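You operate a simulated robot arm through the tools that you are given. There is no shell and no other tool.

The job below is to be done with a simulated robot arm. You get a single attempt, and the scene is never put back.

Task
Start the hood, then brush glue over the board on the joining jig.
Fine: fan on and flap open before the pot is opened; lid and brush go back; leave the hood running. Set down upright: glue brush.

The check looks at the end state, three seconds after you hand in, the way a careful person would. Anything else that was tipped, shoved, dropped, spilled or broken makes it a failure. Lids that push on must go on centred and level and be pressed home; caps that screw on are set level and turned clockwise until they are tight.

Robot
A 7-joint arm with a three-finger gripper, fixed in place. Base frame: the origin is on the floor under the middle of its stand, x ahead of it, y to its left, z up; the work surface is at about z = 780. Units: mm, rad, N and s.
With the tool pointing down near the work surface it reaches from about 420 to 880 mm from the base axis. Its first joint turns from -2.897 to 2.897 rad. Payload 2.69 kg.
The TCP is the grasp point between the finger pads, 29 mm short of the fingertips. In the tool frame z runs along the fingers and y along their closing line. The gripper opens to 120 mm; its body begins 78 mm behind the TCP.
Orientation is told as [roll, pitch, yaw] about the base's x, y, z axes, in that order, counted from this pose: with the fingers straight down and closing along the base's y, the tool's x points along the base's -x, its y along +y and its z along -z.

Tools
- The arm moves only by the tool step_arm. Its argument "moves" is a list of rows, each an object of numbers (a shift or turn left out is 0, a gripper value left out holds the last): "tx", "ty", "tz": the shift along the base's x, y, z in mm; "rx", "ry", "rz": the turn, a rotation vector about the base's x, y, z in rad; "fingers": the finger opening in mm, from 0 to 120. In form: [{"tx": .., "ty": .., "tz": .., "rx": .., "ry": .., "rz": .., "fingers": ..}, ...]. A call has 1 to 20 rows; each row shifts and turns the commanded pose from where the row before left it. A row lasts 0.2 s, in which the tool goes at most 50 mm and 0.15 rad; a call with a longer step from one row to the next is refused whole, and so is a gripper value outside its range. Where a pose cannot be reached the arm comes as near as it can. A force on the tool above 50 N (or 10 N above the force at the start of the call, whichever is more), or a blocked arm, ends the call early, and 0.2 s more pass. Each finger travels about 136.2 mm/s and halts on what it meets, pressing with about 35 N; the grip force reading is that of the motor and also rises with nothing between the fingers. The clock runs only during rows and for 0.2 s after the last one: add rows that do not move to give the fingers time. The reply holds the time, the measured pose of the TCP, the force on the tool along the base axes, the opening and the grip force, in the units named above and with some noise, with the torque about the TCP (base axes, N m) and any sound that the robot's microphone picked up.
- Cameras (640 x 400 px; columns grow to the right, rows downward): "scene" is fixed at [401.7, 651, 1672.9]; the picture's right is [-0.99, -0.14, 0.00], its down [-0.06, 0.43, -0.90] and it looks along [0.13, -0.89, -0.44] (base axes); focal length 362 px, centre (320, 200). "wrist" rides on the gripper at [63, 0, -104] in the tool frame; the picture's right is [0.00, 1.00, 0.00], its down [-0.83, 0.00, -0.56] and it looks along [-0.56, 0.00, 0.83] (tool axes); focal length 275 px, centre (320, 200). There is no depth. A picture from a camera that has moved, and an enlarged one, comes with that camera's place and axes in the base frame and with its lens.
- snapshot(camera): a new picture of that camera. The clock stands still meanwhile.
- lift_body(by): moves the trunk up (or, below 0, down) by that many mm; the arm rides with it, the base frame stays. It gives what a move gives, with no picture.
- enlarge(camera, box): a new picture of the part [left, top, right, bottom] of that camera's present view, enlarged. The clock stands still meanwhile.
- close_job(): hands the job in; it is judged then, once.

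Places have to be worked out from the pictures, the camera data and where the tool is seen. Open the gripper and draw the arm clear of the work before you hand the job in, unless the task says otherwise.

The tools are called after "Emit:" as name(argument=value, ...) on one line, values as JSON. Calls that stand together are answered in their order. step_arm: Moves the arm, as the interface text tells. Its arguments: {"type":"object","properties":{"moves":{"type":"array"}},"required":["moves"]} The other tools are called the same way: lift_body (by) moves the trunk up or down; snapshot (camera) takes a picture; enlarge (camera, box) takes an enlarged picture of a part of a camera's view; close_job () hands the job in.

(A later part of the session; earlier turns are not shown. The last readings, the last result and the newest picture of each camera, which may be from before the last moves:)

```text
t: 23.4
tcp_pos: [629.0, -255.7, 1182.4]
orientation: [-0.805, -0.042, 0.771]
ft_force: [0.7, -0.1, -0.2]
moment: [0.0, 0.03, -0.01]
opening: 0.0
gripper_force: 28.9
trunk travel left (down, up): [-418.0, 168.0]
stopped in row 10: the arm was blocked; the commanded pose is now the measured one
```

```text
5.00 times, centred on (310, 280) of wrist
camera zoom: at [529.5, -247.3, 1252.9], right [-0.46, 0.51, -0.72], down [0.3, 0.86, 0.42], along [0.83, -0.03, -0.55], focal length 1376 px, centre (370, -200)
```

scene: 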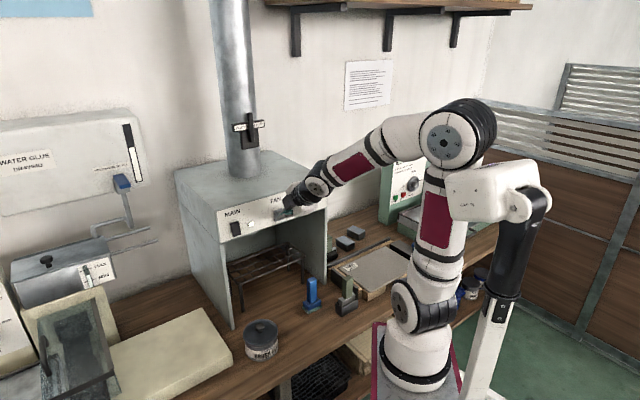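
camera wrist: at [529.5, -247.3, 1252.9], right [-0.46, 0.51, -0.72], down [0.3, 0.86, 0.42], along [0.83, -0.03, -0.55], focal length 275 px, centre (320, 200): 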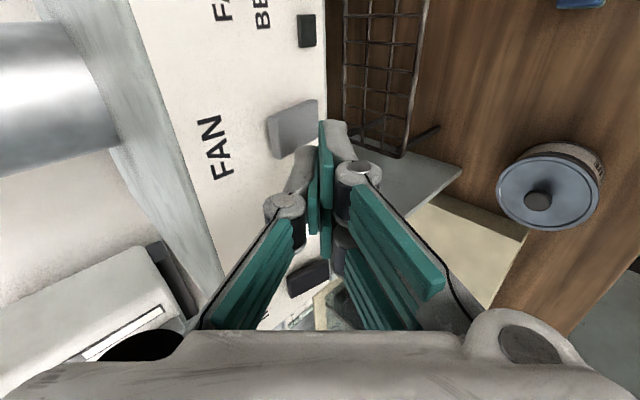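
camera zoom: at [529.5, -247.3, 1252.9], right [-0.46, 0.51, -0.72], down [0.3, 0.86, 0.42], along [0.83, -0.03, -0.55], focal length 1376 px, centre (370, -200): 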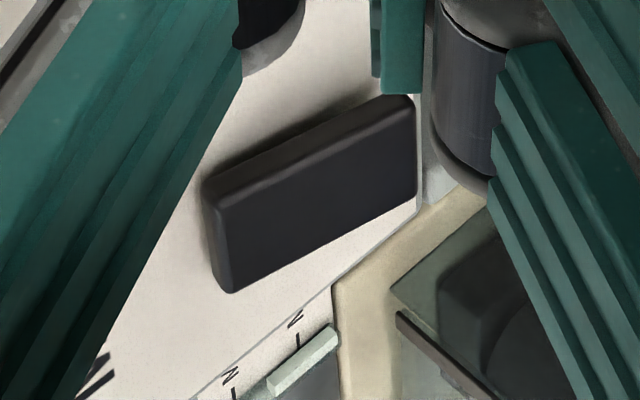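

FAN's upper end clearly stands out while MAIN's does not, so pressing the upper half is right. The rocker spans z ≈ 1130–1165 at e1 ≈ 266; I shift slightly down and right and close most of the gap.

Emit:
step_arm(moves=[{"tx": 5.6, "ty": -8.5, "tz": -5}, {"tx": 5.6, "ty": -8.5, "tz": -5}, {}])

Emit:
enlarge(camera="wrist", box=[220, 60, 380, 180])

Emit:
enlarge(camera="scene", box=[220, 180, 330, 260])

```text
t: 24.2
tcp_pos: [639.4, -270.7, 1171.0]
orientation: [-0.806, -0.041, 0.772]
ft_force: [0.3, 0.0, -0.2]
moment: [0.0, 0.02, 0.0]
opening: 0.0
gripper_force: 28.6
trunk travel left (down, up): [-418.0, 168.0]
```

```text
3.33 times, centred on (300, 120) of wrist
camera zoom: at [539.7, -264.6, 1241.6], right [-0.46, 0.51, -0.72], down [0.3, 0.86, 0.42], along [0.83, -0.03, -0.55], focal length 918 px, centre (387, 467)
```

zoom: 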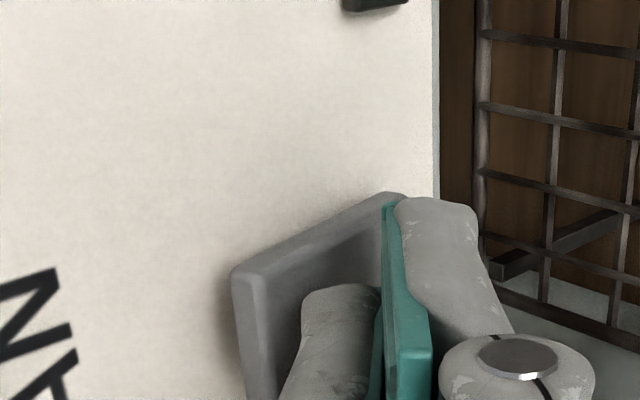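

```text
5.00 times, centred on (275, 220) of scene
camera zoom: at [401.7, 651.0, 1672.9], right [-0.99, -0.14, 0.0], down [-0.06, 0.43, -0.9], along [0.13, -0.89, -0.44], focal length 1809 px, centre (545, 100)
```

zoom: 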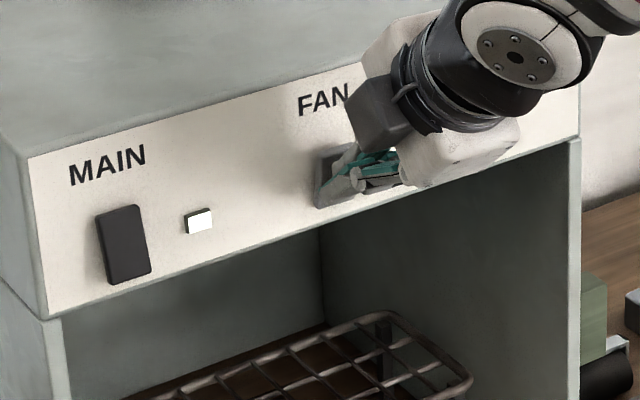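

The upper fingertip is over the rocker's upper half, nearly touching. I press inward in small steps.

Emit:
step_arm(moves=[{"tx": 2.8, "ty": -2.85}, {"tx": 2.8, "ty": -2.85}, {"tx": 2.8, "ty": -2.85}, {}])

Emit:
enlarge(camera="scene", box=[220, 180, 330, 260])

Emit:
enlarge(camera="wrist", box=[220, 60, 380, 180])

```text
t: 25.2
tcp_pos: [645.5, -280.5, 1169.0]
orientation: [-0.803, -0.04, 0.771]
ft_force: [-21.6, 20.9, 2.9]
moment: [0.14, 0.18, 0.02]
opening: 0.1
gripper_force: 28.8
trunk travel left (down, up): [-418.0, 168.0]
```

```text
5.00 times, centred on (275, 220) of scene
camera zoom: at [401.7, 651.0, 1672.9], right [-0.99, -0.14, 0.0], down [-0.06, 0.43, -0.9], along [0.13, -0.89, -0.44], focal length 1809 px, centre (545, 100)
```

zoom: 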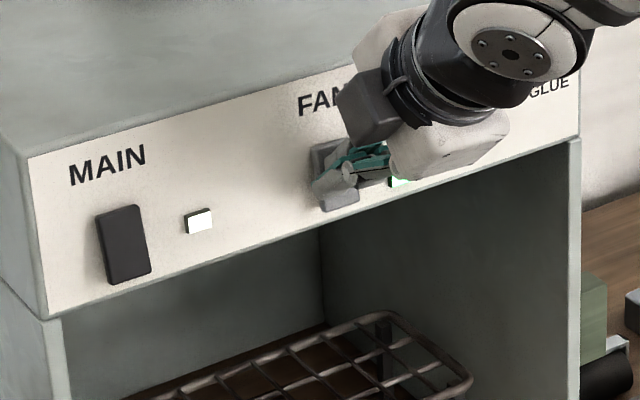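

```text
3.33 times, centred on (300, 120) of wrist
camera zoom: at [546.5, -271.6, 1241.6], right [-0.47, 0.51, -0.72], down [0.3, 0.86, 0.42], along [0.83, -0.03, -0.56], focal length 918 px, centre (387, 467)
```

zoom: 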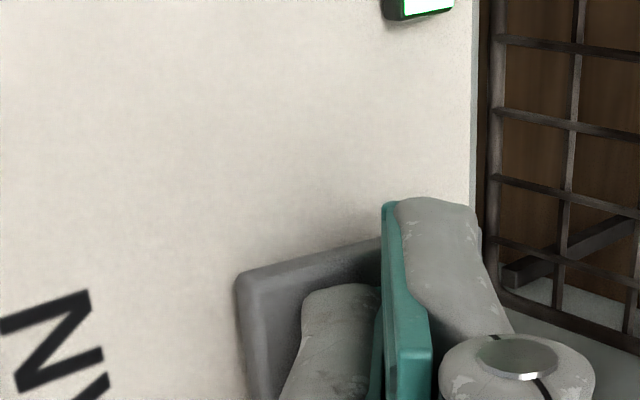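

The FAN lamp has lit green, with about 30 N pressed. I back off and confirm it stays on.

Emit:
step_arm(moves=[{"tx": -7, "ty": 7.1}, {"tx": -7, "ty": 7.1}, {"tx": -4, "ty": 4, "tz": 12}, {"tz": 25}, {"tz": 30}, {}])

Emit:
enlarge(camera="scene", box=[210, 100, 330, 260])

Emit:
snapshot(camera="wrist")

```text
t: 26.6
tcp_pos: [628.9, -264.1, 1233.7]
orientation: [-0.803, -0.043, 0.768]
ft_force: [-0.4, -0.1, 0.1]
moment: [-0.02, 0.03, 0.01]
opening: 0.0
gripper_force: 28.9
trunk travel left (down, up): [-418.0, 168.0]
```

```text
2.50 times, centred on (270, 180) of scene
camera zoom: at [401.7, 651.0, 1672.9], right [-0.99, -0.14, 0.0], down [-0.06, 0.43, -0.9], along [0.13, -0.89, -0.44], focal length 904 px, centre (445, 250)
```

zoom: 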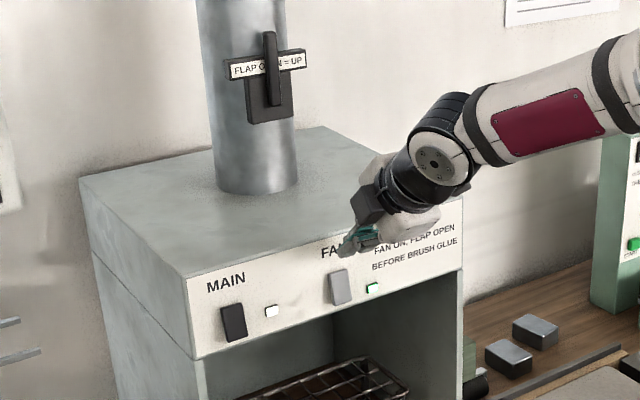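

```text
taken
camera wrist: at [528.9, -255.9, 1306.2], right [-0.47, 0.52, -0.72], down [0.3, 0.86, 0.42], along [0.83, -0.02, -0.56], focal length 275 px, centre (320, 200)
```

wrist: 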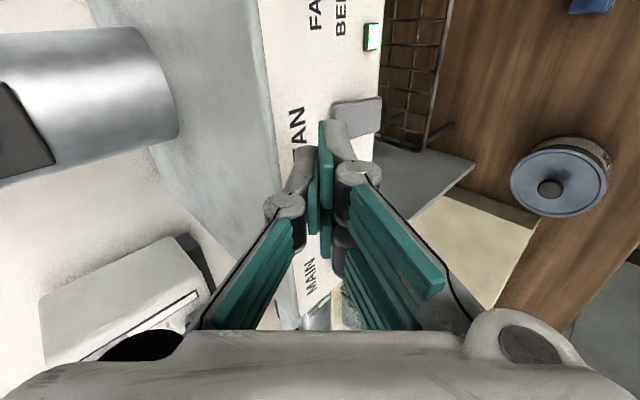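

The fan lamp stays green and the flap lever is vertical. Before working low over the bench I raise the trunk a little to see how it carries the arm (the elbow was cramped at this height).

Emit:
lift_body(by=60)

Emit:
snapshot(camera="scene")

```text
t: 27.6
tcp_pos: [630.5, -263.8, 1298.3]
orientation: [-0.806, -0.043, 0.77]
ft_force: [0.9, 0.1, -0.2]
moment: [-0.02, -0.01, 0.0]
opening: 0.0
gripper_force: 28.4
trunk travel left (down, up): [-478.0, 108.0]
```

```text
taken
```

scene: 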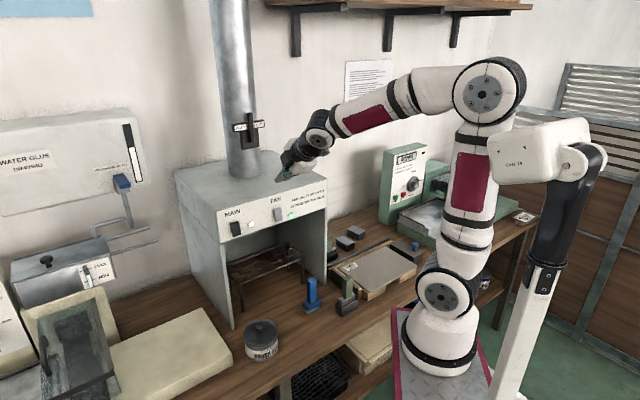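

The trunk carries the tool straight up, and raising it also moves the arm's base back from the bench, giving more room. I return it to the starting height.

Emit:
lift_body(by=47)

```text
t: 28.5
tcp_pos: [630.7, -263.2, 1345.1]
orientation: [-0.806, -0.043, 0.772]
ft_force: [0.1, 0.4, 0.4]
moment: [0.01, 0.01, -0.03]
opening: 0.2
gripper_force: 28.3
trunk travel left (down, up): [-525.0, 61.0]
```

Now I swing the hand to point straight down and move out in front of the hood, above the bench between the brush and the pot, fingers opening for a clear view.

Emit:
step_arm(moves=[{"rx": 0.0913, "ry": 0.0988, "rz": 0.0067, "tx": -10, "ty": 25, "tz": -10}, {"rx": 0.0913, "ry": 0.0988, "rz": 0.0067, "tx": -10, "ty": 25, "tz": -10}, {"rx": 0.0913, "ry": 0.0988, "rz": 0.0067, "tx": -5, "ty": 25, "tz": -20}, {"rx": 0.0913, "ry": 0.0988, "rz": 0.0067, "tx": -3, "ty": 25, "tz": -30}, {"rx": 0.0913, "ry": 0.0988, "rz": 0.0067, "tx": -3, "ty": 24, "tz": -30}, {"rx": 0.0913, "ry": 0.0988, "rz": 0.0067, "tz": -40}, {"tz": -40, "fingers": 120}, {}, {}, {}])

Emit:
snapshot(camera="wrist")

Emit:
snapshot(camera="scene")

```text
t: 30.7
tcp_pos: [601.0, -137.7, 1163.1]
orientation: [0.0, -0.004, 0.794]
ft_force: [-0.1, -0.1, -0.1]
moment: [0.01, -0.01, 0.0]
opening: 120.2
gripper_force: 0.1
trunk travel left (down, up): [-525.0, 61.0]
```

```text
taken
camera wrist: at [556.5, -183.7, 1269.5], right [-0.72, 0.7, 0.0], down [0.58, 0.59, 0.56], along [0.39, 0.4, -0.83], focal length 275 px, centre (320, 200)
```

wrist: 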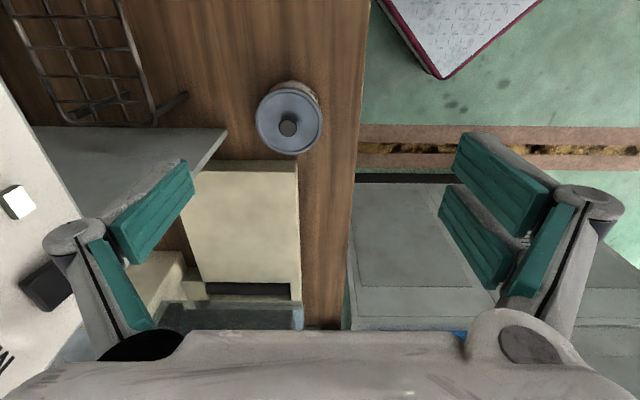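

```text
taken
```

scene: 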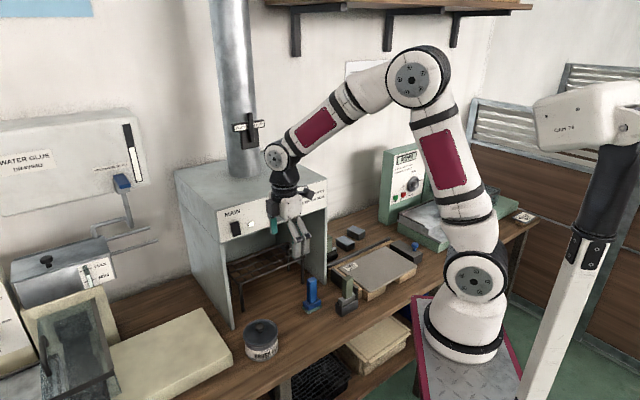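

The hand points down and the pot is in view. I enlarge to fix the knob and lid position.

Emit:
enlarge(camera="wrist", box=[230, 60, 350, 180])

Emit:
enlarge(camera="scene", box=[225, 310, 295, 370])

```text
3.33 times, centred on (290, 120) of wrist
camera zoom: at [556.5, -183.7, 1269.5], right [-0.72, 0.7, 0.0], down [0.58, 0.59, 0.56], along [0.39, 0.4, -0.83], focal length 918 px, centre (420, 467)
```

zoom: 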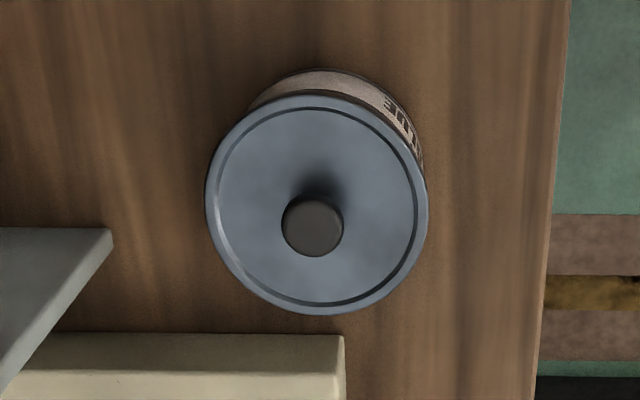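

```text
6.67 times, centred on (260, 340) of scene
camera zoom: at [401.7, 651.0, 1672.9], right [-0.99, -0.14, 0.0], down [-0.06, 0.43, -0.9], along [0.13, -0.89, -0.44], focal length 2412 px, centre (720, -733)
```

zoom: 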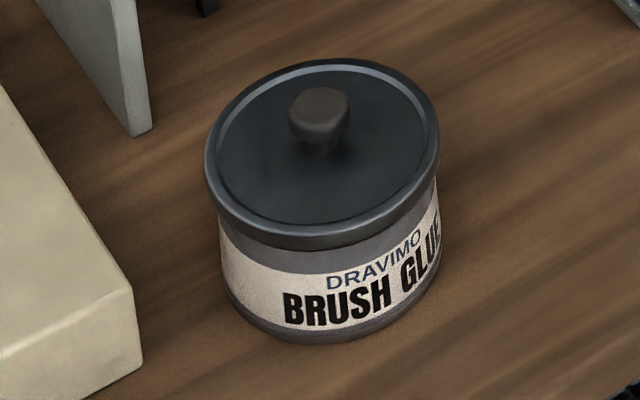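

Lid centre works out to about (690, -116) with the lid top at z ≈ 848, the knob about 28 mm wide and topping at ≈ 870. I move above it at z 960 with the fingers partly closed and recheck.

Emit:
step_arm(moves=[{"tx": 17.8, "ty": 4.3, "tz": -40, "fingers": 70}, {"tx": 17.8, "ty": 4.3, "tz": -40}, {"tx": 17.8, "ty": 4.3, "tz": -40}, {"tx": 17.8, "ty": 4.3, "tz": -40}, {"tx": 17.8, "ty": 4.3, "tz": -40}, {}])

Emit:
snapshot(camera="wrist")

Emit:
enlarge(camera="scene", box=[210, 230, 330, 370])

```text
t: 32.1
tcp_pos: [689.6, -116.0, 964.7]
orientation: [0.0, -0.005, 0.791]
ft_force: [0.0, -1.0, 0.7]
moment: [0.04, -0.02, -0.04]
opening: 69.8
gripper_force: 0.1
trunk travel left (down, up): [-525.0, 61.0]
```

```text
taken
camera wrist: at [644.0, -161.9, 1070.0], right [-0.72, 0.7, 0.0], down [0.58, 0.59, 0.56], along [0.39, 0.4, -0.83], focal length 275 px, centre (320, 200)
```

wrist: 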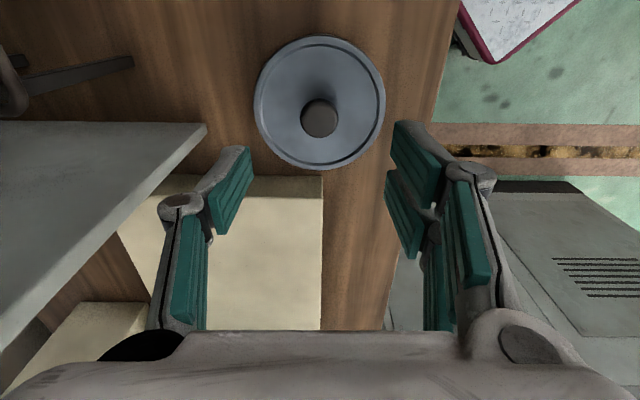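

```text
2.86 times, centred on (270, 300) of scene
camera zoom: at [401.7, 651.0, 1672.9], right [-0.99, -0.14, 0.0], down [-0.06, 0.43, -0.9], along [0.13, -0.89, -0.44], focal length 1034 px, centre (463, -86)
```

zoom: 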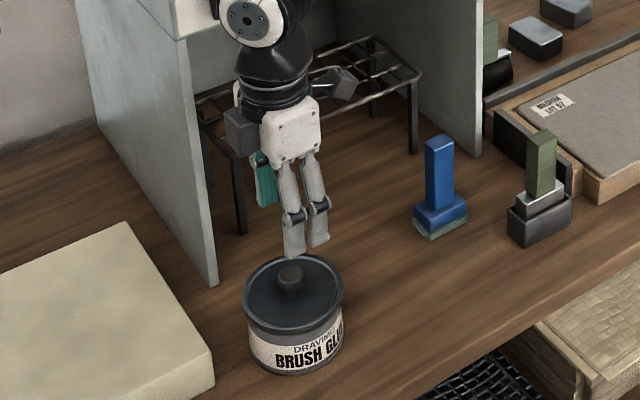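

The knob sits exactly where predicted under the TCP. I narrow the fingers to 50 mm so they stay inside the lid rim, descend so the tips sit a few mm above the lid, and close.

Emit:
step_arm(moves=[{"fingers": 50}, {"tz": -20}, {"tz": -20}, {"tz": -20}, {"tz": -12}, {"tz": -8}, {}])

Emit:
snapshot(camera="wrist")

Emit:
enlarge(camera="scene", box=[220, 270, 310, 370])

```text
t: 33.7
tcp_pos: [690.1, -117.6, 884.0]
orientation: [0.001, -0.005, 0.793]
ft_force: [0.6, 0.0, 0.3]
moment: [0.02, -0.01, 0.02]
opening: 50.0
gripper_force: 0.1
trunk travel left (down, up): [-525.0, 61.0]
```

```text
taken
camera wrist: at [645.0, -163.1, 989.6], right [-0.72, 0.7, 0.0], down [0.58, 0.59, 0.56], along [0.39, 0.4, -0.83], focal length 275 px, centre (320, 200)
```

wrist: 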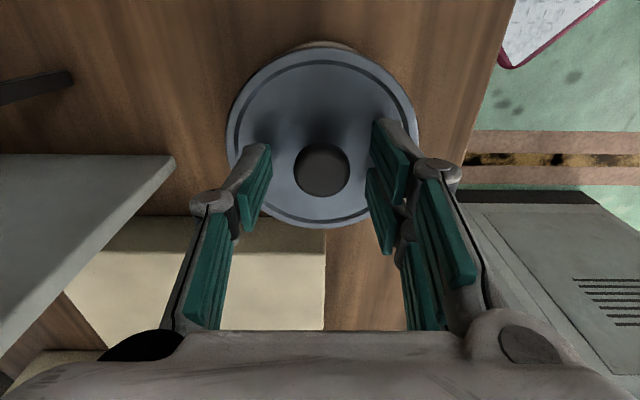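

```text
4.00 times, centred on (265, 320) of scene
camera zoom: at [401.7, 651.0, 1672.9], right [-0.99, -0.14, 0.0], down [-0.06, 0.43, -0.9], along [0.13, -0.89, -0.44], focal length 1447 px, centre (540, -280)
```

zoom: 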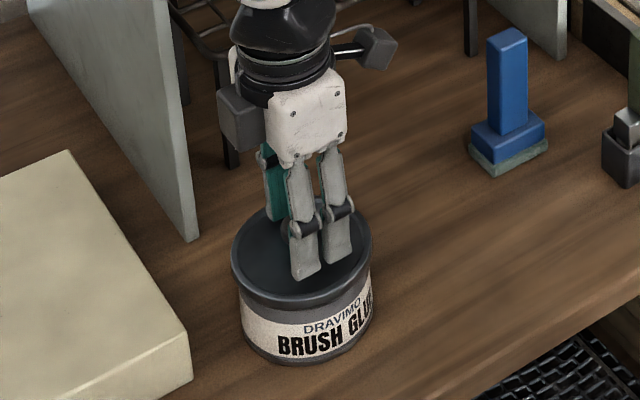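

The knob is centred between the fingers and the tips are about 6 mm above the lid. I go 3 mm lower and close on the knob.

Emit:
step_arm(moves=[{"tz": -3}, {"fingers": 0}, {}, {}, {}])

Emit:
snapshot(camera="wrist")

```text
t: 34.9
tcp_pos: [689.2, -117.7, 881.2]
orientation: [0.001, -0.006, 0.793]
ft_force: [-0.6, 0.8, 0.0]
moment: [0.03, 0.05, 0.04]
opening: 23.6
gripper_force: 34.9
trunk travel left (down, up): [-525.0, 61.0]
heard: snap
```

```text
taken
camera wrist: at [645.2, -163.2, 987.5], right [-0.72, 0.7, 0.0], down [0.58, 0.59, 0.56], along [0.39, 0.4, -0.83], focal length 275 px, centre (320, 200)
```

wrist: 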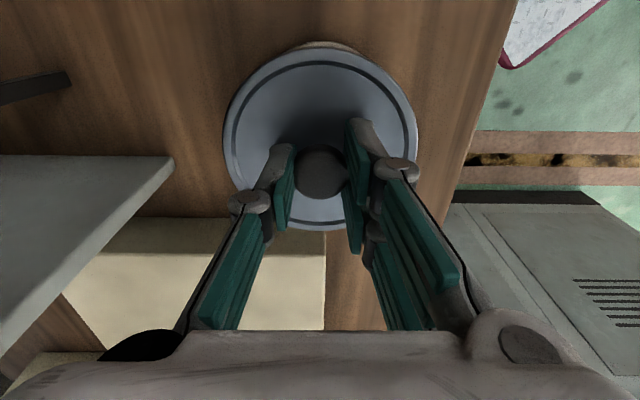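

The fingers hold the knob at 23.6 mm, but the microphone heard a snap. I check the lid, the lever and the fan before lifting.

Emit:
enlarge(camera="scene", box=[220, 270, 310, 370])

Emit:
snapshot(camera="scene")

Emit:
enlarge(camera="wrist", box=[210, 30, 430, 250])

```text
4.00 times, centred on (265, 320) of scene
camera zoom: at [401.7, 651.0, 1672.9], right [-0.99, -0.14, 0.0], down [-0.06, 0.43, -0.9], along [0.13, -0.89, -0.44], focal length 1447 px, centre (540, -280)
```

zoom: 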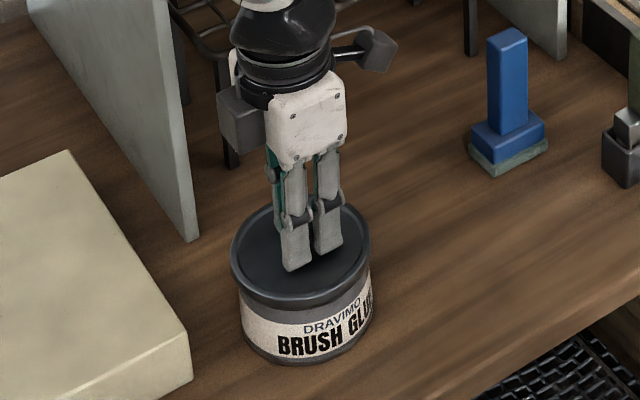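

```text
taken
```

scene: 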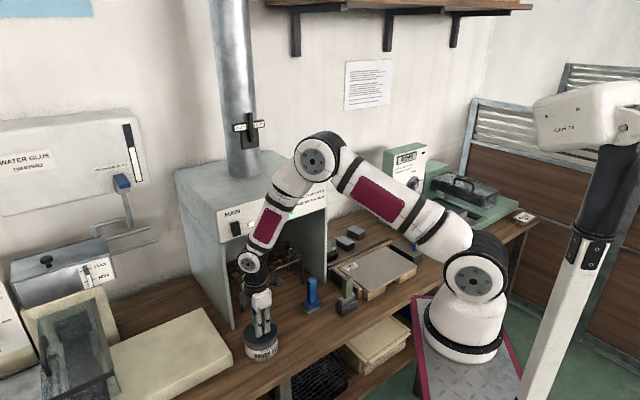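

```text
1.82 times, centred on (320, 140) of wrist
camera zoom: at [645.2, -163.2, 987.5], right [-0.72, 0.7, 0.0], down [0.58, 0.59, 0.56], along [0.39, 0.4, -0.83], focal length 500 px, centre (320, 309)
```

zoom: 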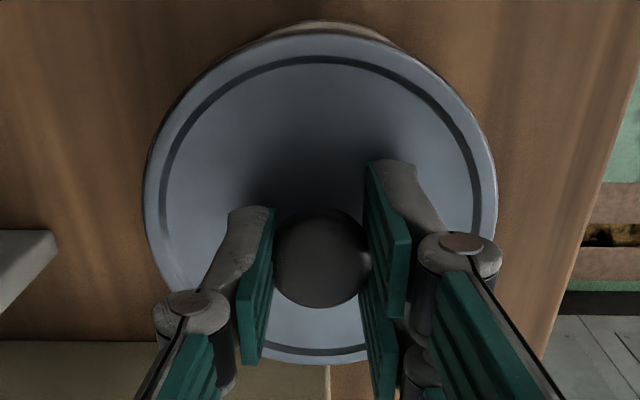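

The snap matches the push-on lid letting go of its seat; nothing else changed. I lift it straight up slowly.

Emit:
step_arm(moves=[{"tz": 3}, {"tz": 3}, {"tz": 4}, {"tz": 5}, {"tz": 10}, {"tz": 15}, {}])

Emit:
snapshot(camera="wrist")

Emit:
enlarge(camera="scene", box=[210, 250, 330, 370])

```text
t: 36.5
tcp_pos: [689.9, -117.2, 923.6]
orientation: [0.0, -0.004, 0.792]
ft_force: [1.0, 1.2, -0.2]
moment: [0.02, -0.01, -0.03]
opening: 24.1
gripper_force: 35.1
trunk travel left (down, up): [-525.0, 61.0]
```

```text
taken
camera wrist: at [644.9, -162.8, 1029.2], right [-0.72, 0.7, 0.0], down [0.58, 0.59, 0.56], along [0.39, 0.4, -0.83], focal length 275 px, centre (320, 200)
```

wrist: 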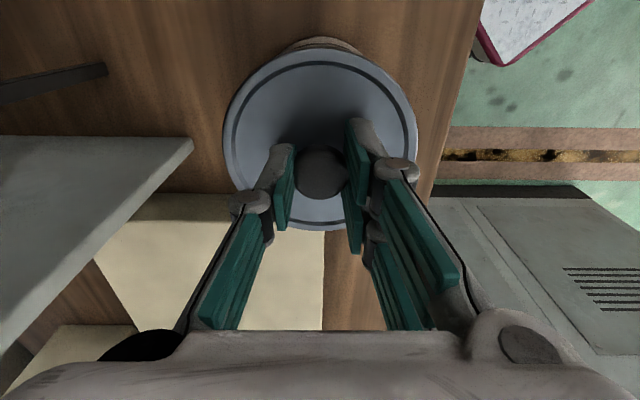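

```text
3.33 times, centred on (270, 310) of scene
camera zoom: at [401.7, 651.0, 1672.9], right [-0.99, -0.14, 0.0], down [-0.06, 0.43, -0.9], along [0.13, -0.89, -0.44], focal length 1206 px, centre (487, -167)
```

zoom: 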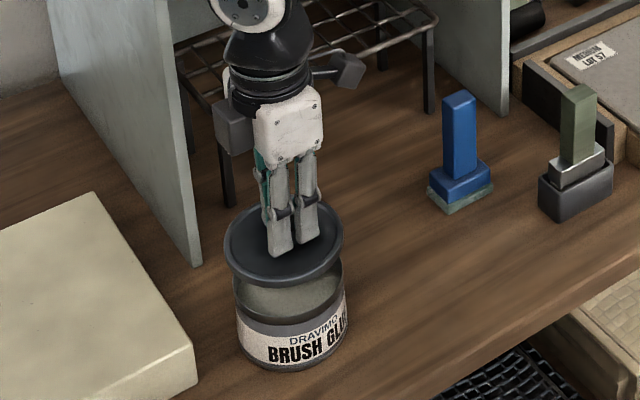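

The lid came off cleanly and the pot stayed put. I carry the lid to a free spot on the bench at about (575, -178), between the pot and the tools and well back from the edge.

Emit:
step_arm(moves=[{"tz": 25}, {"tz": 10}, {"tx": -23, "ty": -12.2}, {"tx": -23, "ty": -12.2}, {"tx": -23, "ty": -12.2}, {"tx": -23, "ty": -12.2}, {"tx": -23, "ty": -12.2}, {"tz": -30}, {"tz": -30}, {"tz": -30}, {}])

Emit:
enlarge(camera="scene", box=[210, 230, 370, 370])

Emit:
snapshot(camera="wrist")

```text
t: 38.9
tcp_pos: [572.1, -179.2, 866.8]
orientation: [0.0, -0.006, 0.793]
ft_force: [0.1, -0.6, -0.7]
moment: [0.01, 0.02, 0.02]
opening: 23.7
gripper_force: 35.1
trunk travel left (down, up): [-525.0, 61.0]
```

```text
2.86 times, centred on (290, 300) of scene
camera zoom: at [401.7, 651.0, 1672.9], right [-0.99, -0.14, 0.0], down [-0.06, 0.43, -0.9], along [0.13, -0.89, -0.44], focal length 1034 px, centre (406, -86)
```

zoom: 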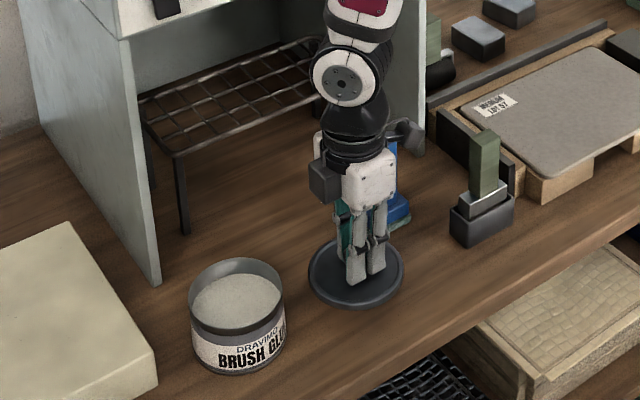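

```text
taken
camera wrist: at [528.2, -225.3, 972.4], right [-0.72, 0.7, 0.0], down [0.58, 0.59, 0.56], along [0.39, 0.4, -0.83], focal length 275 px, centre (320, 200)
```

wrist: 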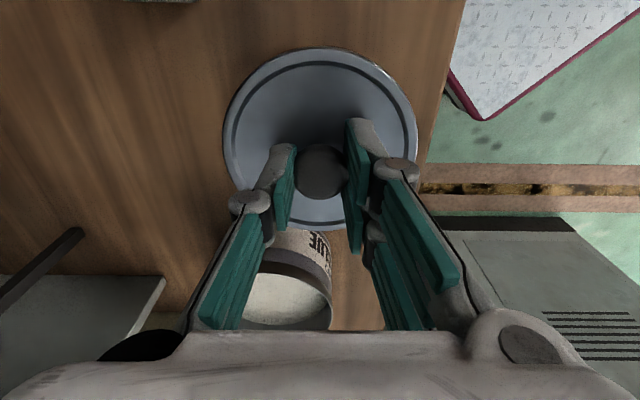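

The open pot shows glue a couple of cm below its rim. I lower the lid toward the bench, then creep until contact.

Emit:
step_arm(moves=[{"tz": -14}, {"tz": -12}, {"tz": -5}, {"tz": -3}, {}])

Emit:
enlarge(camera="scene", box=[270, 270, 350, 340])

```text
t: 40.1
tcp_pos: [573.6, -178.6, 832.7]
orientation: [0.001, -0.006, 0.792]
ft_force: [0.2, -0.2, -0.9]
moment: [-0.01, -0.02, -0.02]
opening: 23.5
gripper_force: 35.0
trunk travel left (down, up): [-525.0, 61.0]
```

```text
5.71 times, centred on (310, 305) of scene
camera zoom: at [401.7, 651.0, 1672.9], right [-0.99, -0.14, 0.0], down [-0.06, 0.43, -0.9], along [0.13, -0.89, -0.44], focal length 2067 px, centre (377, -400)
```

zoom: 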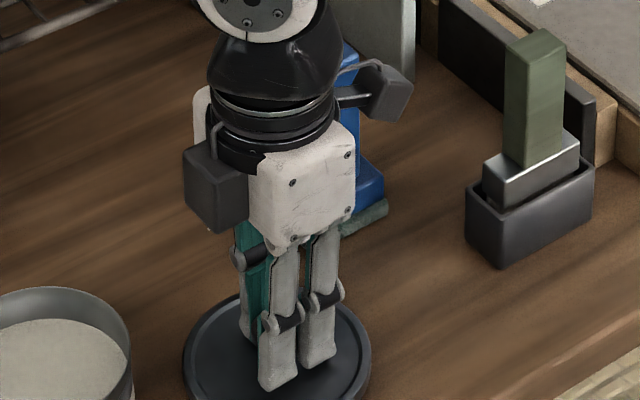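

Still no contact at z 832.7. I keep creeping down in 2 mm steps.

Emit:
step_arm(moves=[{"tz": -2}, {"tz": -2}, {}])

```text
t: 40.9
tcp_pos: [573.2, -178.0, 829.4]
orientation: [0.0, -0.004, 0.793]
ft_force: [0.3, 0.1, 0.0]
moment: [-0.03, 0.02, -0.02]
opening: 23.7
gripper_force: 34.8
trunk travel left (down, up): [-525.0, 61.0]
```

Emit:
step_arm(moves=[{"tz": -2}, {"tz": -2}, {}])

Emit:
enlarge(camera="scene", box=[270, 290, 350, 350])

```text
t: 41.7
tcp_pos: [574.3, -178.5, 826.2]
orientation: [0.0, -0.006, 0.793]
ft_force: [-0.5, -0.3, -0.2]
moment: [-0.02, 0.0, -0.01]
opening: 23.7
gripper_force: 34.2
trunk travel left (down, up): [-525.0, 61.0]
```

```text
6.67 times, centred on (310, 320) of scene
camera zoom: at [401.7, 651.0, 1672.9], right [-0.99, -0.14, 0.0], down [-0.06, 0.43, -0.9], along [0.13, -0.89, -0.44], focal length 2412 px, centre (387, -600)
```

zoom: 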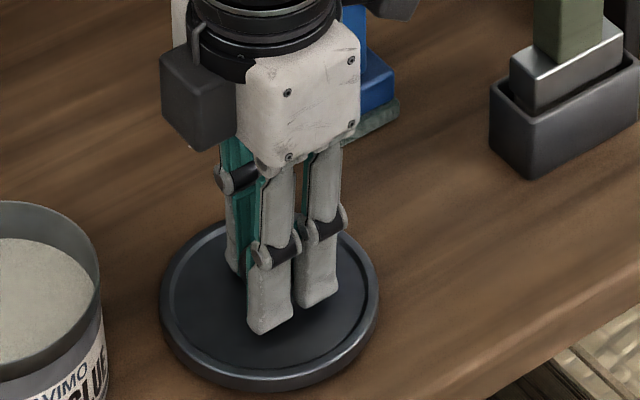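

The lid's shadow is nearly closed up; contact should be within a few mm. I continue creeping.

Emit:
step_arm(moves=[{"tz": -2}, {"tz": -1.5}, {}])

```text
t: 42.5
tcp_pos: [574.4, -178.3, 822.6]
orientation: [0.001, -0.005, 0.793]
ft_force: [-1.1, 0.1, 0.0]
moment: [0.02, 0.03, 0.01]
opening: 23.7
gripper_force: 34.9
trunk travel left (down, up): [-525.0, 61.0]
```

Emit:
step_arm(moves=[{"tz": -1.5}, {"tz": -1.5}, {}])

Emit:
enlarge(camera="scene", box=[270, 300, 350, 350])

```text
t: 43.3
tcp_pos: [573.6, -179.7, 819.0]
orientation: [-0.001, -0.004, 0.792]
ft_force: [-4.0, 3.2, 21.2]
moment: [0.1, 0.13, 0.0]
opening: 23.8
gripper_force: 34.9
trunk travel left (down, up): [-525.0, 61.0]
```

```text
8.00 times, centred on (310, 325) of scene
camera zoom: at [401.7, 651.0, 1672.9], right [-0.99, -0.14, 0.0], down [-0.06, 0.43, -0.9], along [0.13, -0.89, -0.44], focal length 2894 px, centre (400, -800)
```

zoom: 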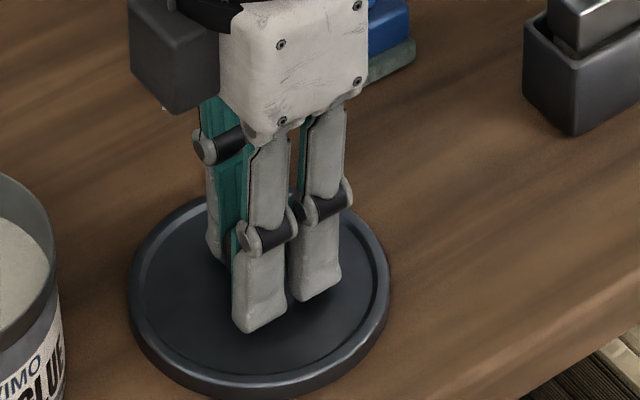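

Contact: 21 N at z ≈ 820, so the lid is on the bench. I ease off 1 mm, release the knob and rise.

Emit:
step_arm(moves=[{"tz": 1}, {"fingers": 40}, {"fingers": 50}, {}, {"tz": 15}, {"tz": 30}, {"tz": 40}, {"tz": 40}, {}])

Emit:
snapshot(camera="wrist")

Emit:
snapshot(camera="scene")

```text
t: 45.3
tcp_pos: [573.7, -178.2, 950.2]
orientation: [0.0, -0.006, 0.795]
ft_force: [0.4, 0.4, 0.3]
moment: [-0.03, 0.03, 0.01]
opening: 50.1
gripper_force: 0.1
trunk travel left (down, up): [-525.0, 61.0]
```

```text
taken
camera wrist: at [529.2, -224.6, 1054.9], right [-0.72, 0.7, 0.0], down [0.58, 0.59, 0.56], along [0.39, 0.4, -0.83], focal length 275 px, centre (320, 200)
```

wrist: 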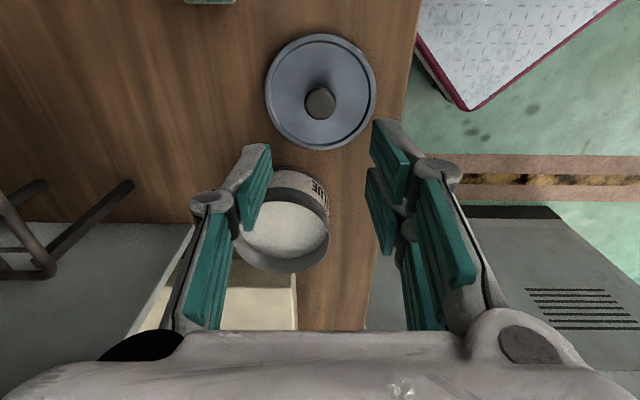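

```text
taken
```

scene: 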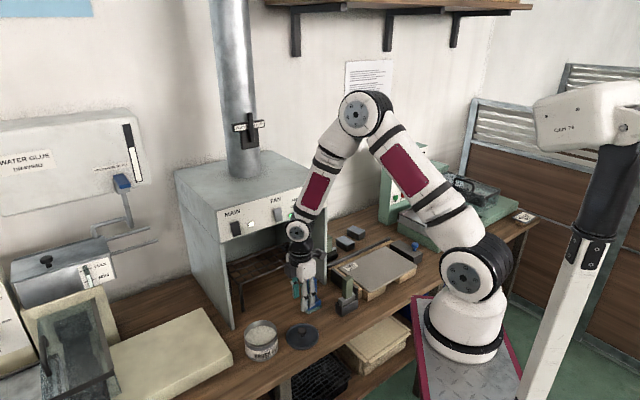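

The lid lies flat at (574, -178). Now I move above the green-handled brush in its tray for a close look.

Emit:
step_arm(moves=[{"tz": 40, "fingers": 80}, {"tz": 40}, {"tx": -24.2, "ty": -28, "tz": 10}, {"tx": -24.2, "ty": -28, "tz": 10}, {"tx": -24.2, "ty": -28, "tz": 10}, {"tx": -24.2, "ty": -28, "tz": 10}, {"tx": -24.2, "ty": -28, "tz": 10}, {}])

Emit:
snapshot(camera="wrist")

Emit:
enlarge(camera="wrist", box=[220, 20, 420, 220])

```text
t: 47.1
tcp_pos: [452.1, -317.6, 1072.8]
orientation: [-0.001, -0.004, 0.795]
ft_force: [-0.3, 0.1, 0.6]
moment: [-0.01, -0.03, -0.01]
opening: 79.9
gripper_force: 0.0
trunk travel left (down, up): [-525.0, 61.0]
```

```text
taken
camera wrist: at [408.2, -363.8, 1178.6], right [-0.72, 0.7, 0.0], down [0.58, 0.59, 0.56], along [0.39, 0.4, -0.83], focal length 275 px, centre (320, 200)
```

wrist: 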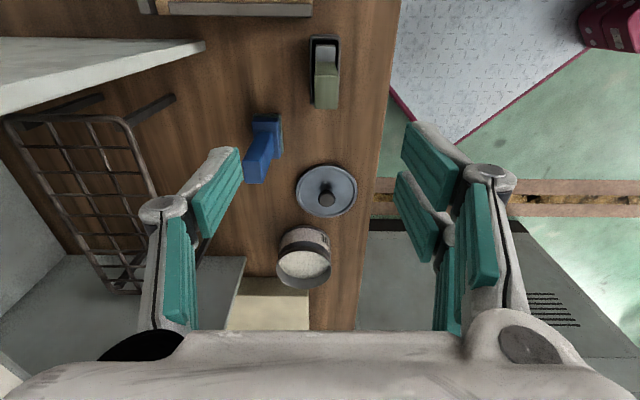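

```text
2.00 times, centred on (320, 120) of wrist
camera zoom: at [408.2, -363.8, 1178.6], right [-0.72, 0.7, 0.0], down [0.58, 0.59, 0.56], along [0.39, 0.4, -0.83], focal length 551 px, centre (320, 360)
```

zoom: 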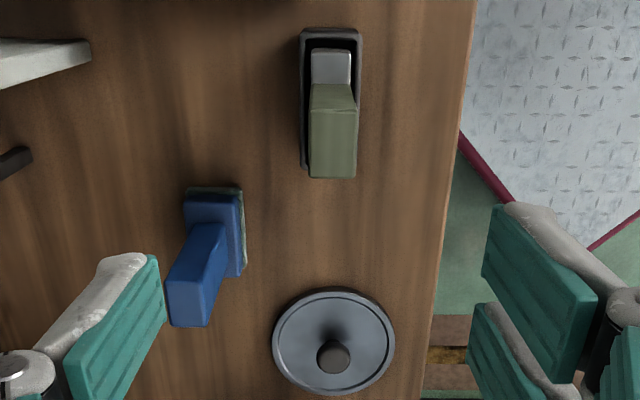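

The handle is roughly 25 mm square with its top centre near (447, -316). I align over it and descend to just above its top, then check again.

Emit:
step_arm(moves=[{"tx": -5, "ty": 2, "tz": -30, "fingers": 70}, {"tz": -40}, {"tz": -40}, {}])

Emit:
enlarge(camera="wrist", box=[220, 20, 420, 220])

Emit:
enlarge(camera="scene", box=[300, 220, 400, 320])

```text
t: 48.1
tcp_pos: [450.6, -315.3, 963.1]
orientation: [-0.001, -0.007, 0.793]
ft_force: [-0.1, -0.2, 0.8]
moment: [0.03, 0.0, 0.03]
opening: 70.0
gripper_force: 0.0
trunk travel left (down, up): [-525.0, 61.0]
```

```text
2.00 times, centred on (320, 120) of wrist
camera zoom: at [405.7, -360.6, 1069.3], right [-0.72, 0.7, 0.0], down [0.58, 0.59, 0.56], along [0.39, 0.4, -0.83], focal length 551 px, centre (320, 360)
```

zoom: 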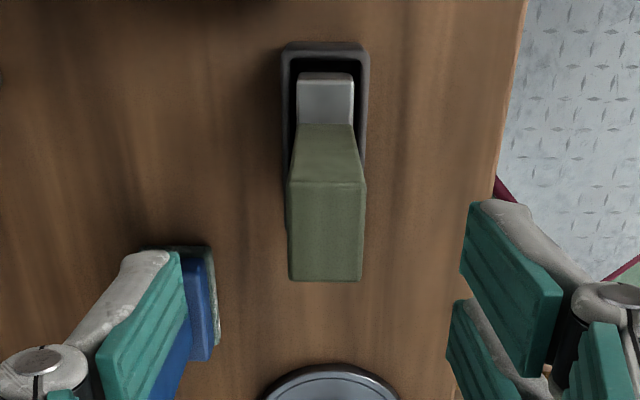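

```text
4.00 times, centred on (350, 270) of scene
camera zoom: at [401.7, 651.0, 1672.9], right [-0.99, -0.14, 0.0], down [-0.06, 0.43, -0.9], along [0.13, -0.89, -0.44], focal length 1447 px, centre (200, -80)
```

zoom: 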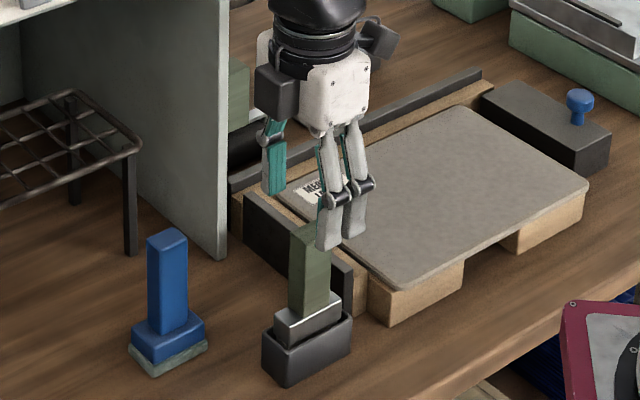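

The handle is well aligned with the finger closing line; I correct by about 4 mm and descend to grip it around z 880.

Emit:
step_arm(moves=[{"tx": -4, "ty": -0.2, "tz": -20}, {"tz": -25}, {"tz": -20}, {"tz": -18}, {}])

Emit:
snapshot(camera="wrist")

Emit:
enlarge(camera="scene", box=[300, 220, 400, 320])

```text
t: 49.3
tcp_pos: [442.9, -316.0, 881.5]
orientation: [0.001, -0.006, 0.792]
ft_force: [-0.3, -0.2, 0.2]
moment: [0.03, -0.01, -0.01]
opening: 69.9
gripper_force: 0.1
trunk travel left (down, up): [-525.0, 61.0]
```

```text
taken
camera wrist: at [398.6, -361.2, 988.0], right [-0.72, 0.7, 0.0], down [0.58, 0.59, 0.56], along [0.39, 0.4, -0.83], focal length 275 px, centre (320, 200)
```

wrist: 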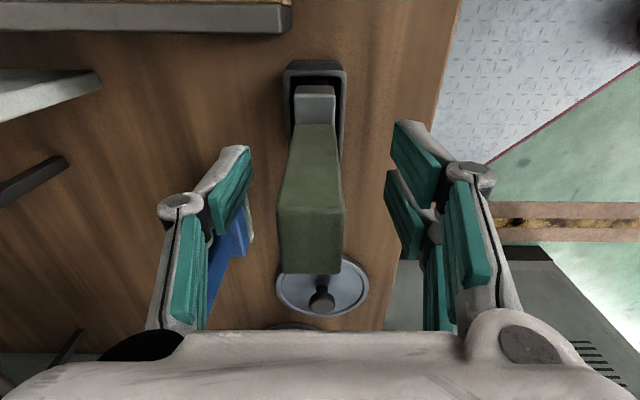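

```text
4.00 times, centred on (350, 270) of scene
camera zoom: at [401.7, 651.0, 1672.9], right [-0.99, -0.14, 0.0], down [-0.06, 0.43, -0.9], along [0.13, -0.89, -0.44], focal length 1447 px, centre (200, -80)
```

zoom: 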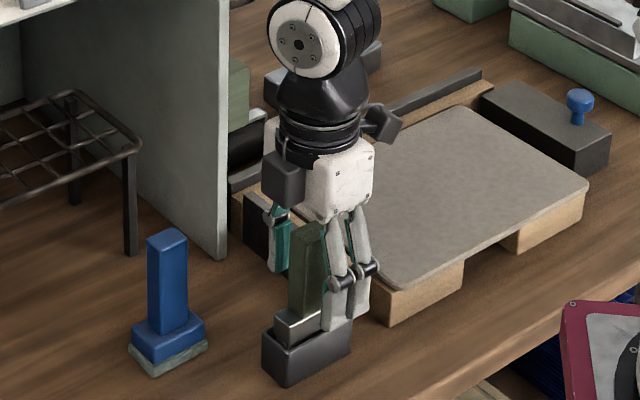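

The handle sits about 3–4 mm off toward the hood side relative to the finger centre. I correct and then close on it.

Emit:
step_arm(moves=[{"tx": 4.6, "ty": -0.4}, {}, {"fingers": 40}, {"fingers": 0}, {}, {}])

Emit:
snapshot(camera="wrist")

Emit:
enlarge(camera="scene", box=[300, 220, 400, 320])

```text
t: 50.7
tcp_pos: [447.7, -316.1, 881.8]
orientation: [0.0, -0.005, 0.794]
ft_force: [0.2, 0.0, -0.2]
moment: [0.0, 0.03, 0.0]
opening: 21.3
gripper_force: 35.6
trunk travel left (down, up): [-525.0, 61.0]
```

```text
taken
camera wrist: at [403.1, -361.8, 987.8], right [-0.72, 0.7, 0.0], down [0.58, 0.59, 0.56], along [0.39, 0.4, -0.83], focal length 275 px, centre (320, 200)
```

wrist: 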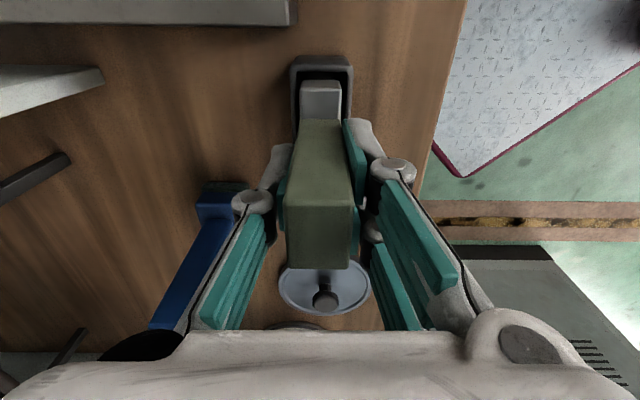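

```text
4.00 times, centred on (350, 270) of scene
camera zoom: at [401.7, 651.0, 1672.9], right [-0.99, -0.14, 0.0], down [-0.06, 0.43, -0.9], along [0.13, -0.89, -0.44], focal length 1447 px, centre (200, -80)
```

zoom: 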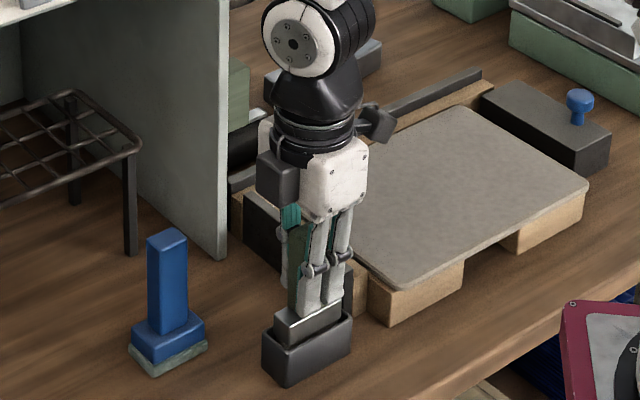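

The brush is held (21 mm opening). I note this pose (447.7, -316.1, 881.8) for putting it back, and lift gently to see that the tray stays.

Emit:
step_arm(moves=[{"tz": 4}, {"tz": 6}, {"tz": 10}, {"tz": 15}, {"tz": 20}, {}])

Emit:
snapshot(camera="wrist")

Emit:
enlarge(camera="scene", box=[300, 220, 400, 320])

```text
t: 52.1
tcp_pos: [449.0, -318.4, 938.4]
orientation: [-0.001, -0.005, 0.792]
ft_force: [0.1, -0.1, -0.5]
moment: [0.0, 0.0, 0.03]
opening: 21.3
gripper_force: 34.7
trunk travel left (down, up): [-525.0, 61.0]
```

```text
taken
camera wrist: at [403.9, -363.2, 1043.7], right [-0.72, 0.7, 0.0], down [0.58, 0.59, 0.56], along [0.39, 0.4, -0.83], focal length 275 px, centre (320, 200)
```

wrist: 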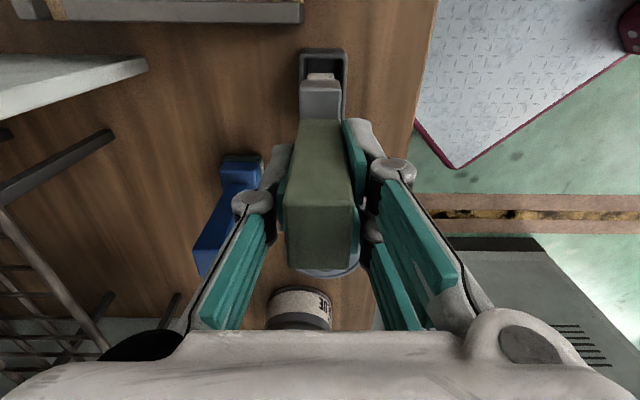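

```text
4.00 times, centred on (350, 270) of scene
camera zoom: at [401.7, 651.0, 1672.9], right [-0.99, -0.14, 0.0], down [-0.06, 0.43, -0.9], along [0.13, -0.89, -0.44], focal length 1447 px, centre (200, -80)
```

zoom: 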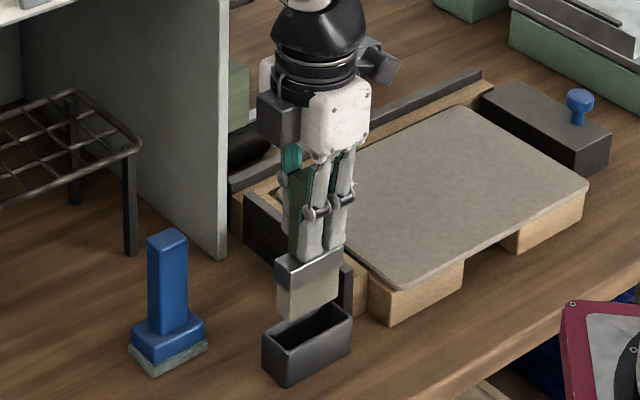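

The brush has pale bristles about 57 × 19 mm, long side along the bench, and the tray stayed in place. I look into the open pot to judge the glue level.

Emit:
enlarge(camera="scene", box=[230, 310, 340, 370])

Emit:
enlarge(camera="scene", box=[320, 270, 400, 320])

```text
5.82 times, centred on (285, 340) of scene
camera zoom: at [401.7, 651.0, 1672.9], right [-0.99, -0.14, 0.0], down [-0.06, 0.43, -0.9], along [0.13, -0.89, -0.44], focal length 2105 px, centre (524, -614)
```

zoom: 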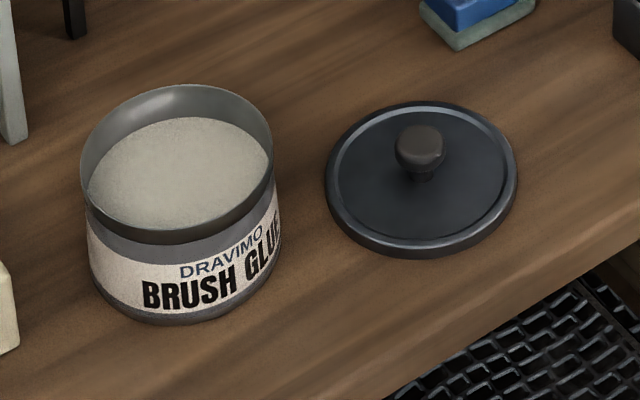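

```text
8.00 times, centred on (360, 295) of scene
camera zoom: at [401.7, 651.0, 1672.9], right [-0.99, -0.14, 0.0], down [-0.06, 0.43, -0.9], along [0.13, -0.89, -0.44], focal length 2894 px, centre (0, -560)
```

zoom: 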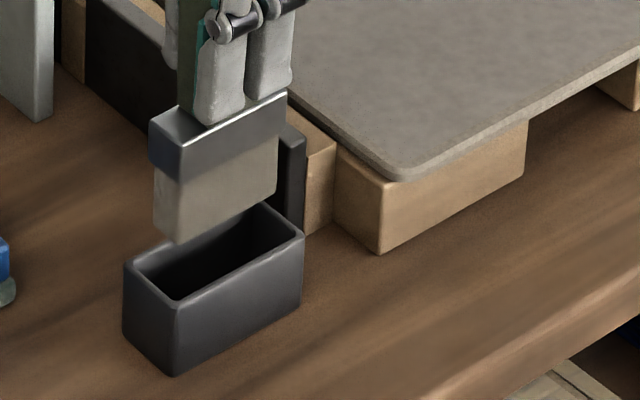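

The glue lies about 17 mm below the rim (z ≈ 828), and the bristle tips hang about 97 mm below the TCP. I carry the brush high over to the pot centre at (690, -117).

Emit:
step_arm(moves=[{"tz": 30}, {"tz": 30}, {"tx": 30.1, "ty": 25.1}, {"tx": 30.1, "ty": 25.1}, {"tx": 30.1, "ty": 25.1}, {"tx": 30.1, "ty": 25.1}, {"tx": 30.1, "ty": 25.1}, {"tx": 30.1, "ty": 25.1}, {"tx": 30.1, "ty": 25.1}, {"tx": 30.1, "ty": 25.1}, {}])

Emit:
snapshot(camera="wrist")

Emit:
enlarge(camera="scene", box=[210, 250, 330, 370])

```text
t: 54.5
tcp_pos: [689.9, -115.0, 999.0]
orientation: [0.0, -0.004, 0.791]
ft_force: [-0.2, 0.2, -1.2]
moment: [0.03, -0.03, 0.03]
opening: 21.2
gripper_force: 35.3
trunk travel left (down, up): [-525.0, 61.0]
```

```text
taken
camera wrist: at [645.2, -160.6, 1105.3], right [-0.72, 0.7, 0.0], down [0.58, 0.59, 0.56], along [0.39, 0.4, -0.83], focal length 275 px, centre (320, 200)
```

wrist: 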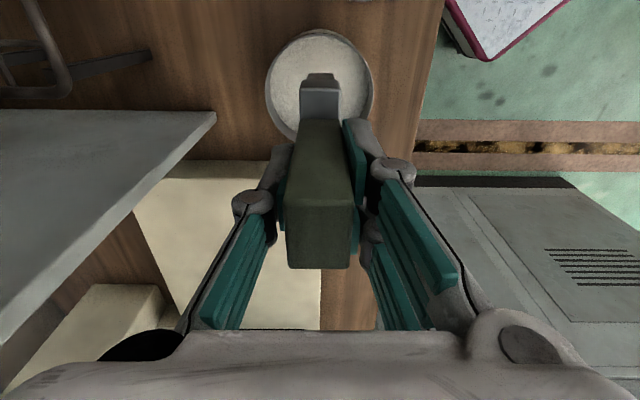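

```text
3.33 times, centred on (270, 310) of scene
camera zoom: at [401.7, 651.0, 1672.9], right [-0.99, -0.14, 0.0], down [-0.06, 0.43, -0.9], along [0.13, -0.89, -0.44], focal length 1206 px, centre (487, -167)
```

zoom: 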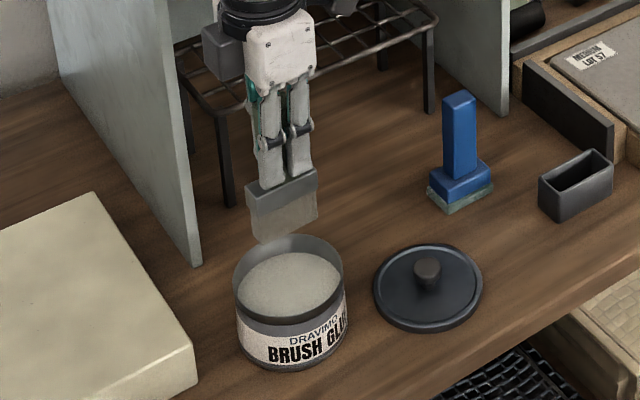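

The brush is centred over the opening within a few mm. I descend and dip the bristles about 12 mm into the glue.

Emit:
step_arm(moves=[{"tx": -1.8, "ty": -1.8, "tz": -20}, {"tz": -20}, {"tz": -20}, {"tz": -12}, {"tz": -8}, {"tz": -6}, {}, {}])

Emit:
enlarge(camera="scene", box=[220, 270, 310, 360])

```text
t: 56.3
tcp_pos: [687.9, -118.6, 911.8]
orientation: [0.0, -0.004, 0.792]
ft_force: [0.2, -0.1, -0.6]
moment: [-0.02, -0.01, 0.01]
opening: 21.1
gripper_force: 35.1
trunk travel left (down, up): [-525.0, 61.0]
```

```text
4.44 times, centred on (265, 315) of scene
camera zoom: at [401.7, 651.0, 1672.9], right [-0.99, -0.14, 0.0], down [-0.06, 0.43, -0.9], along [0.13, -0.89, -0.44], focal length 1608 px, centre (564, -311)
```

zoom: 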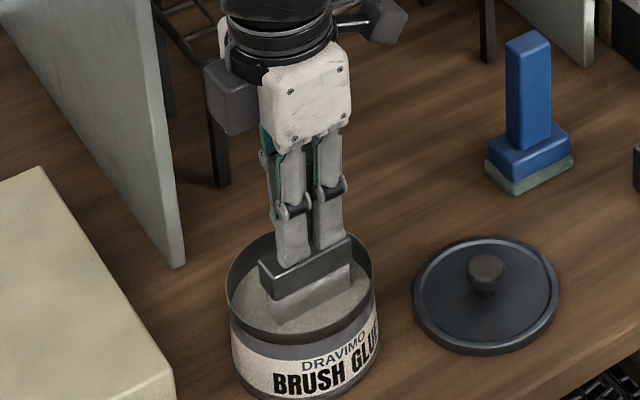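

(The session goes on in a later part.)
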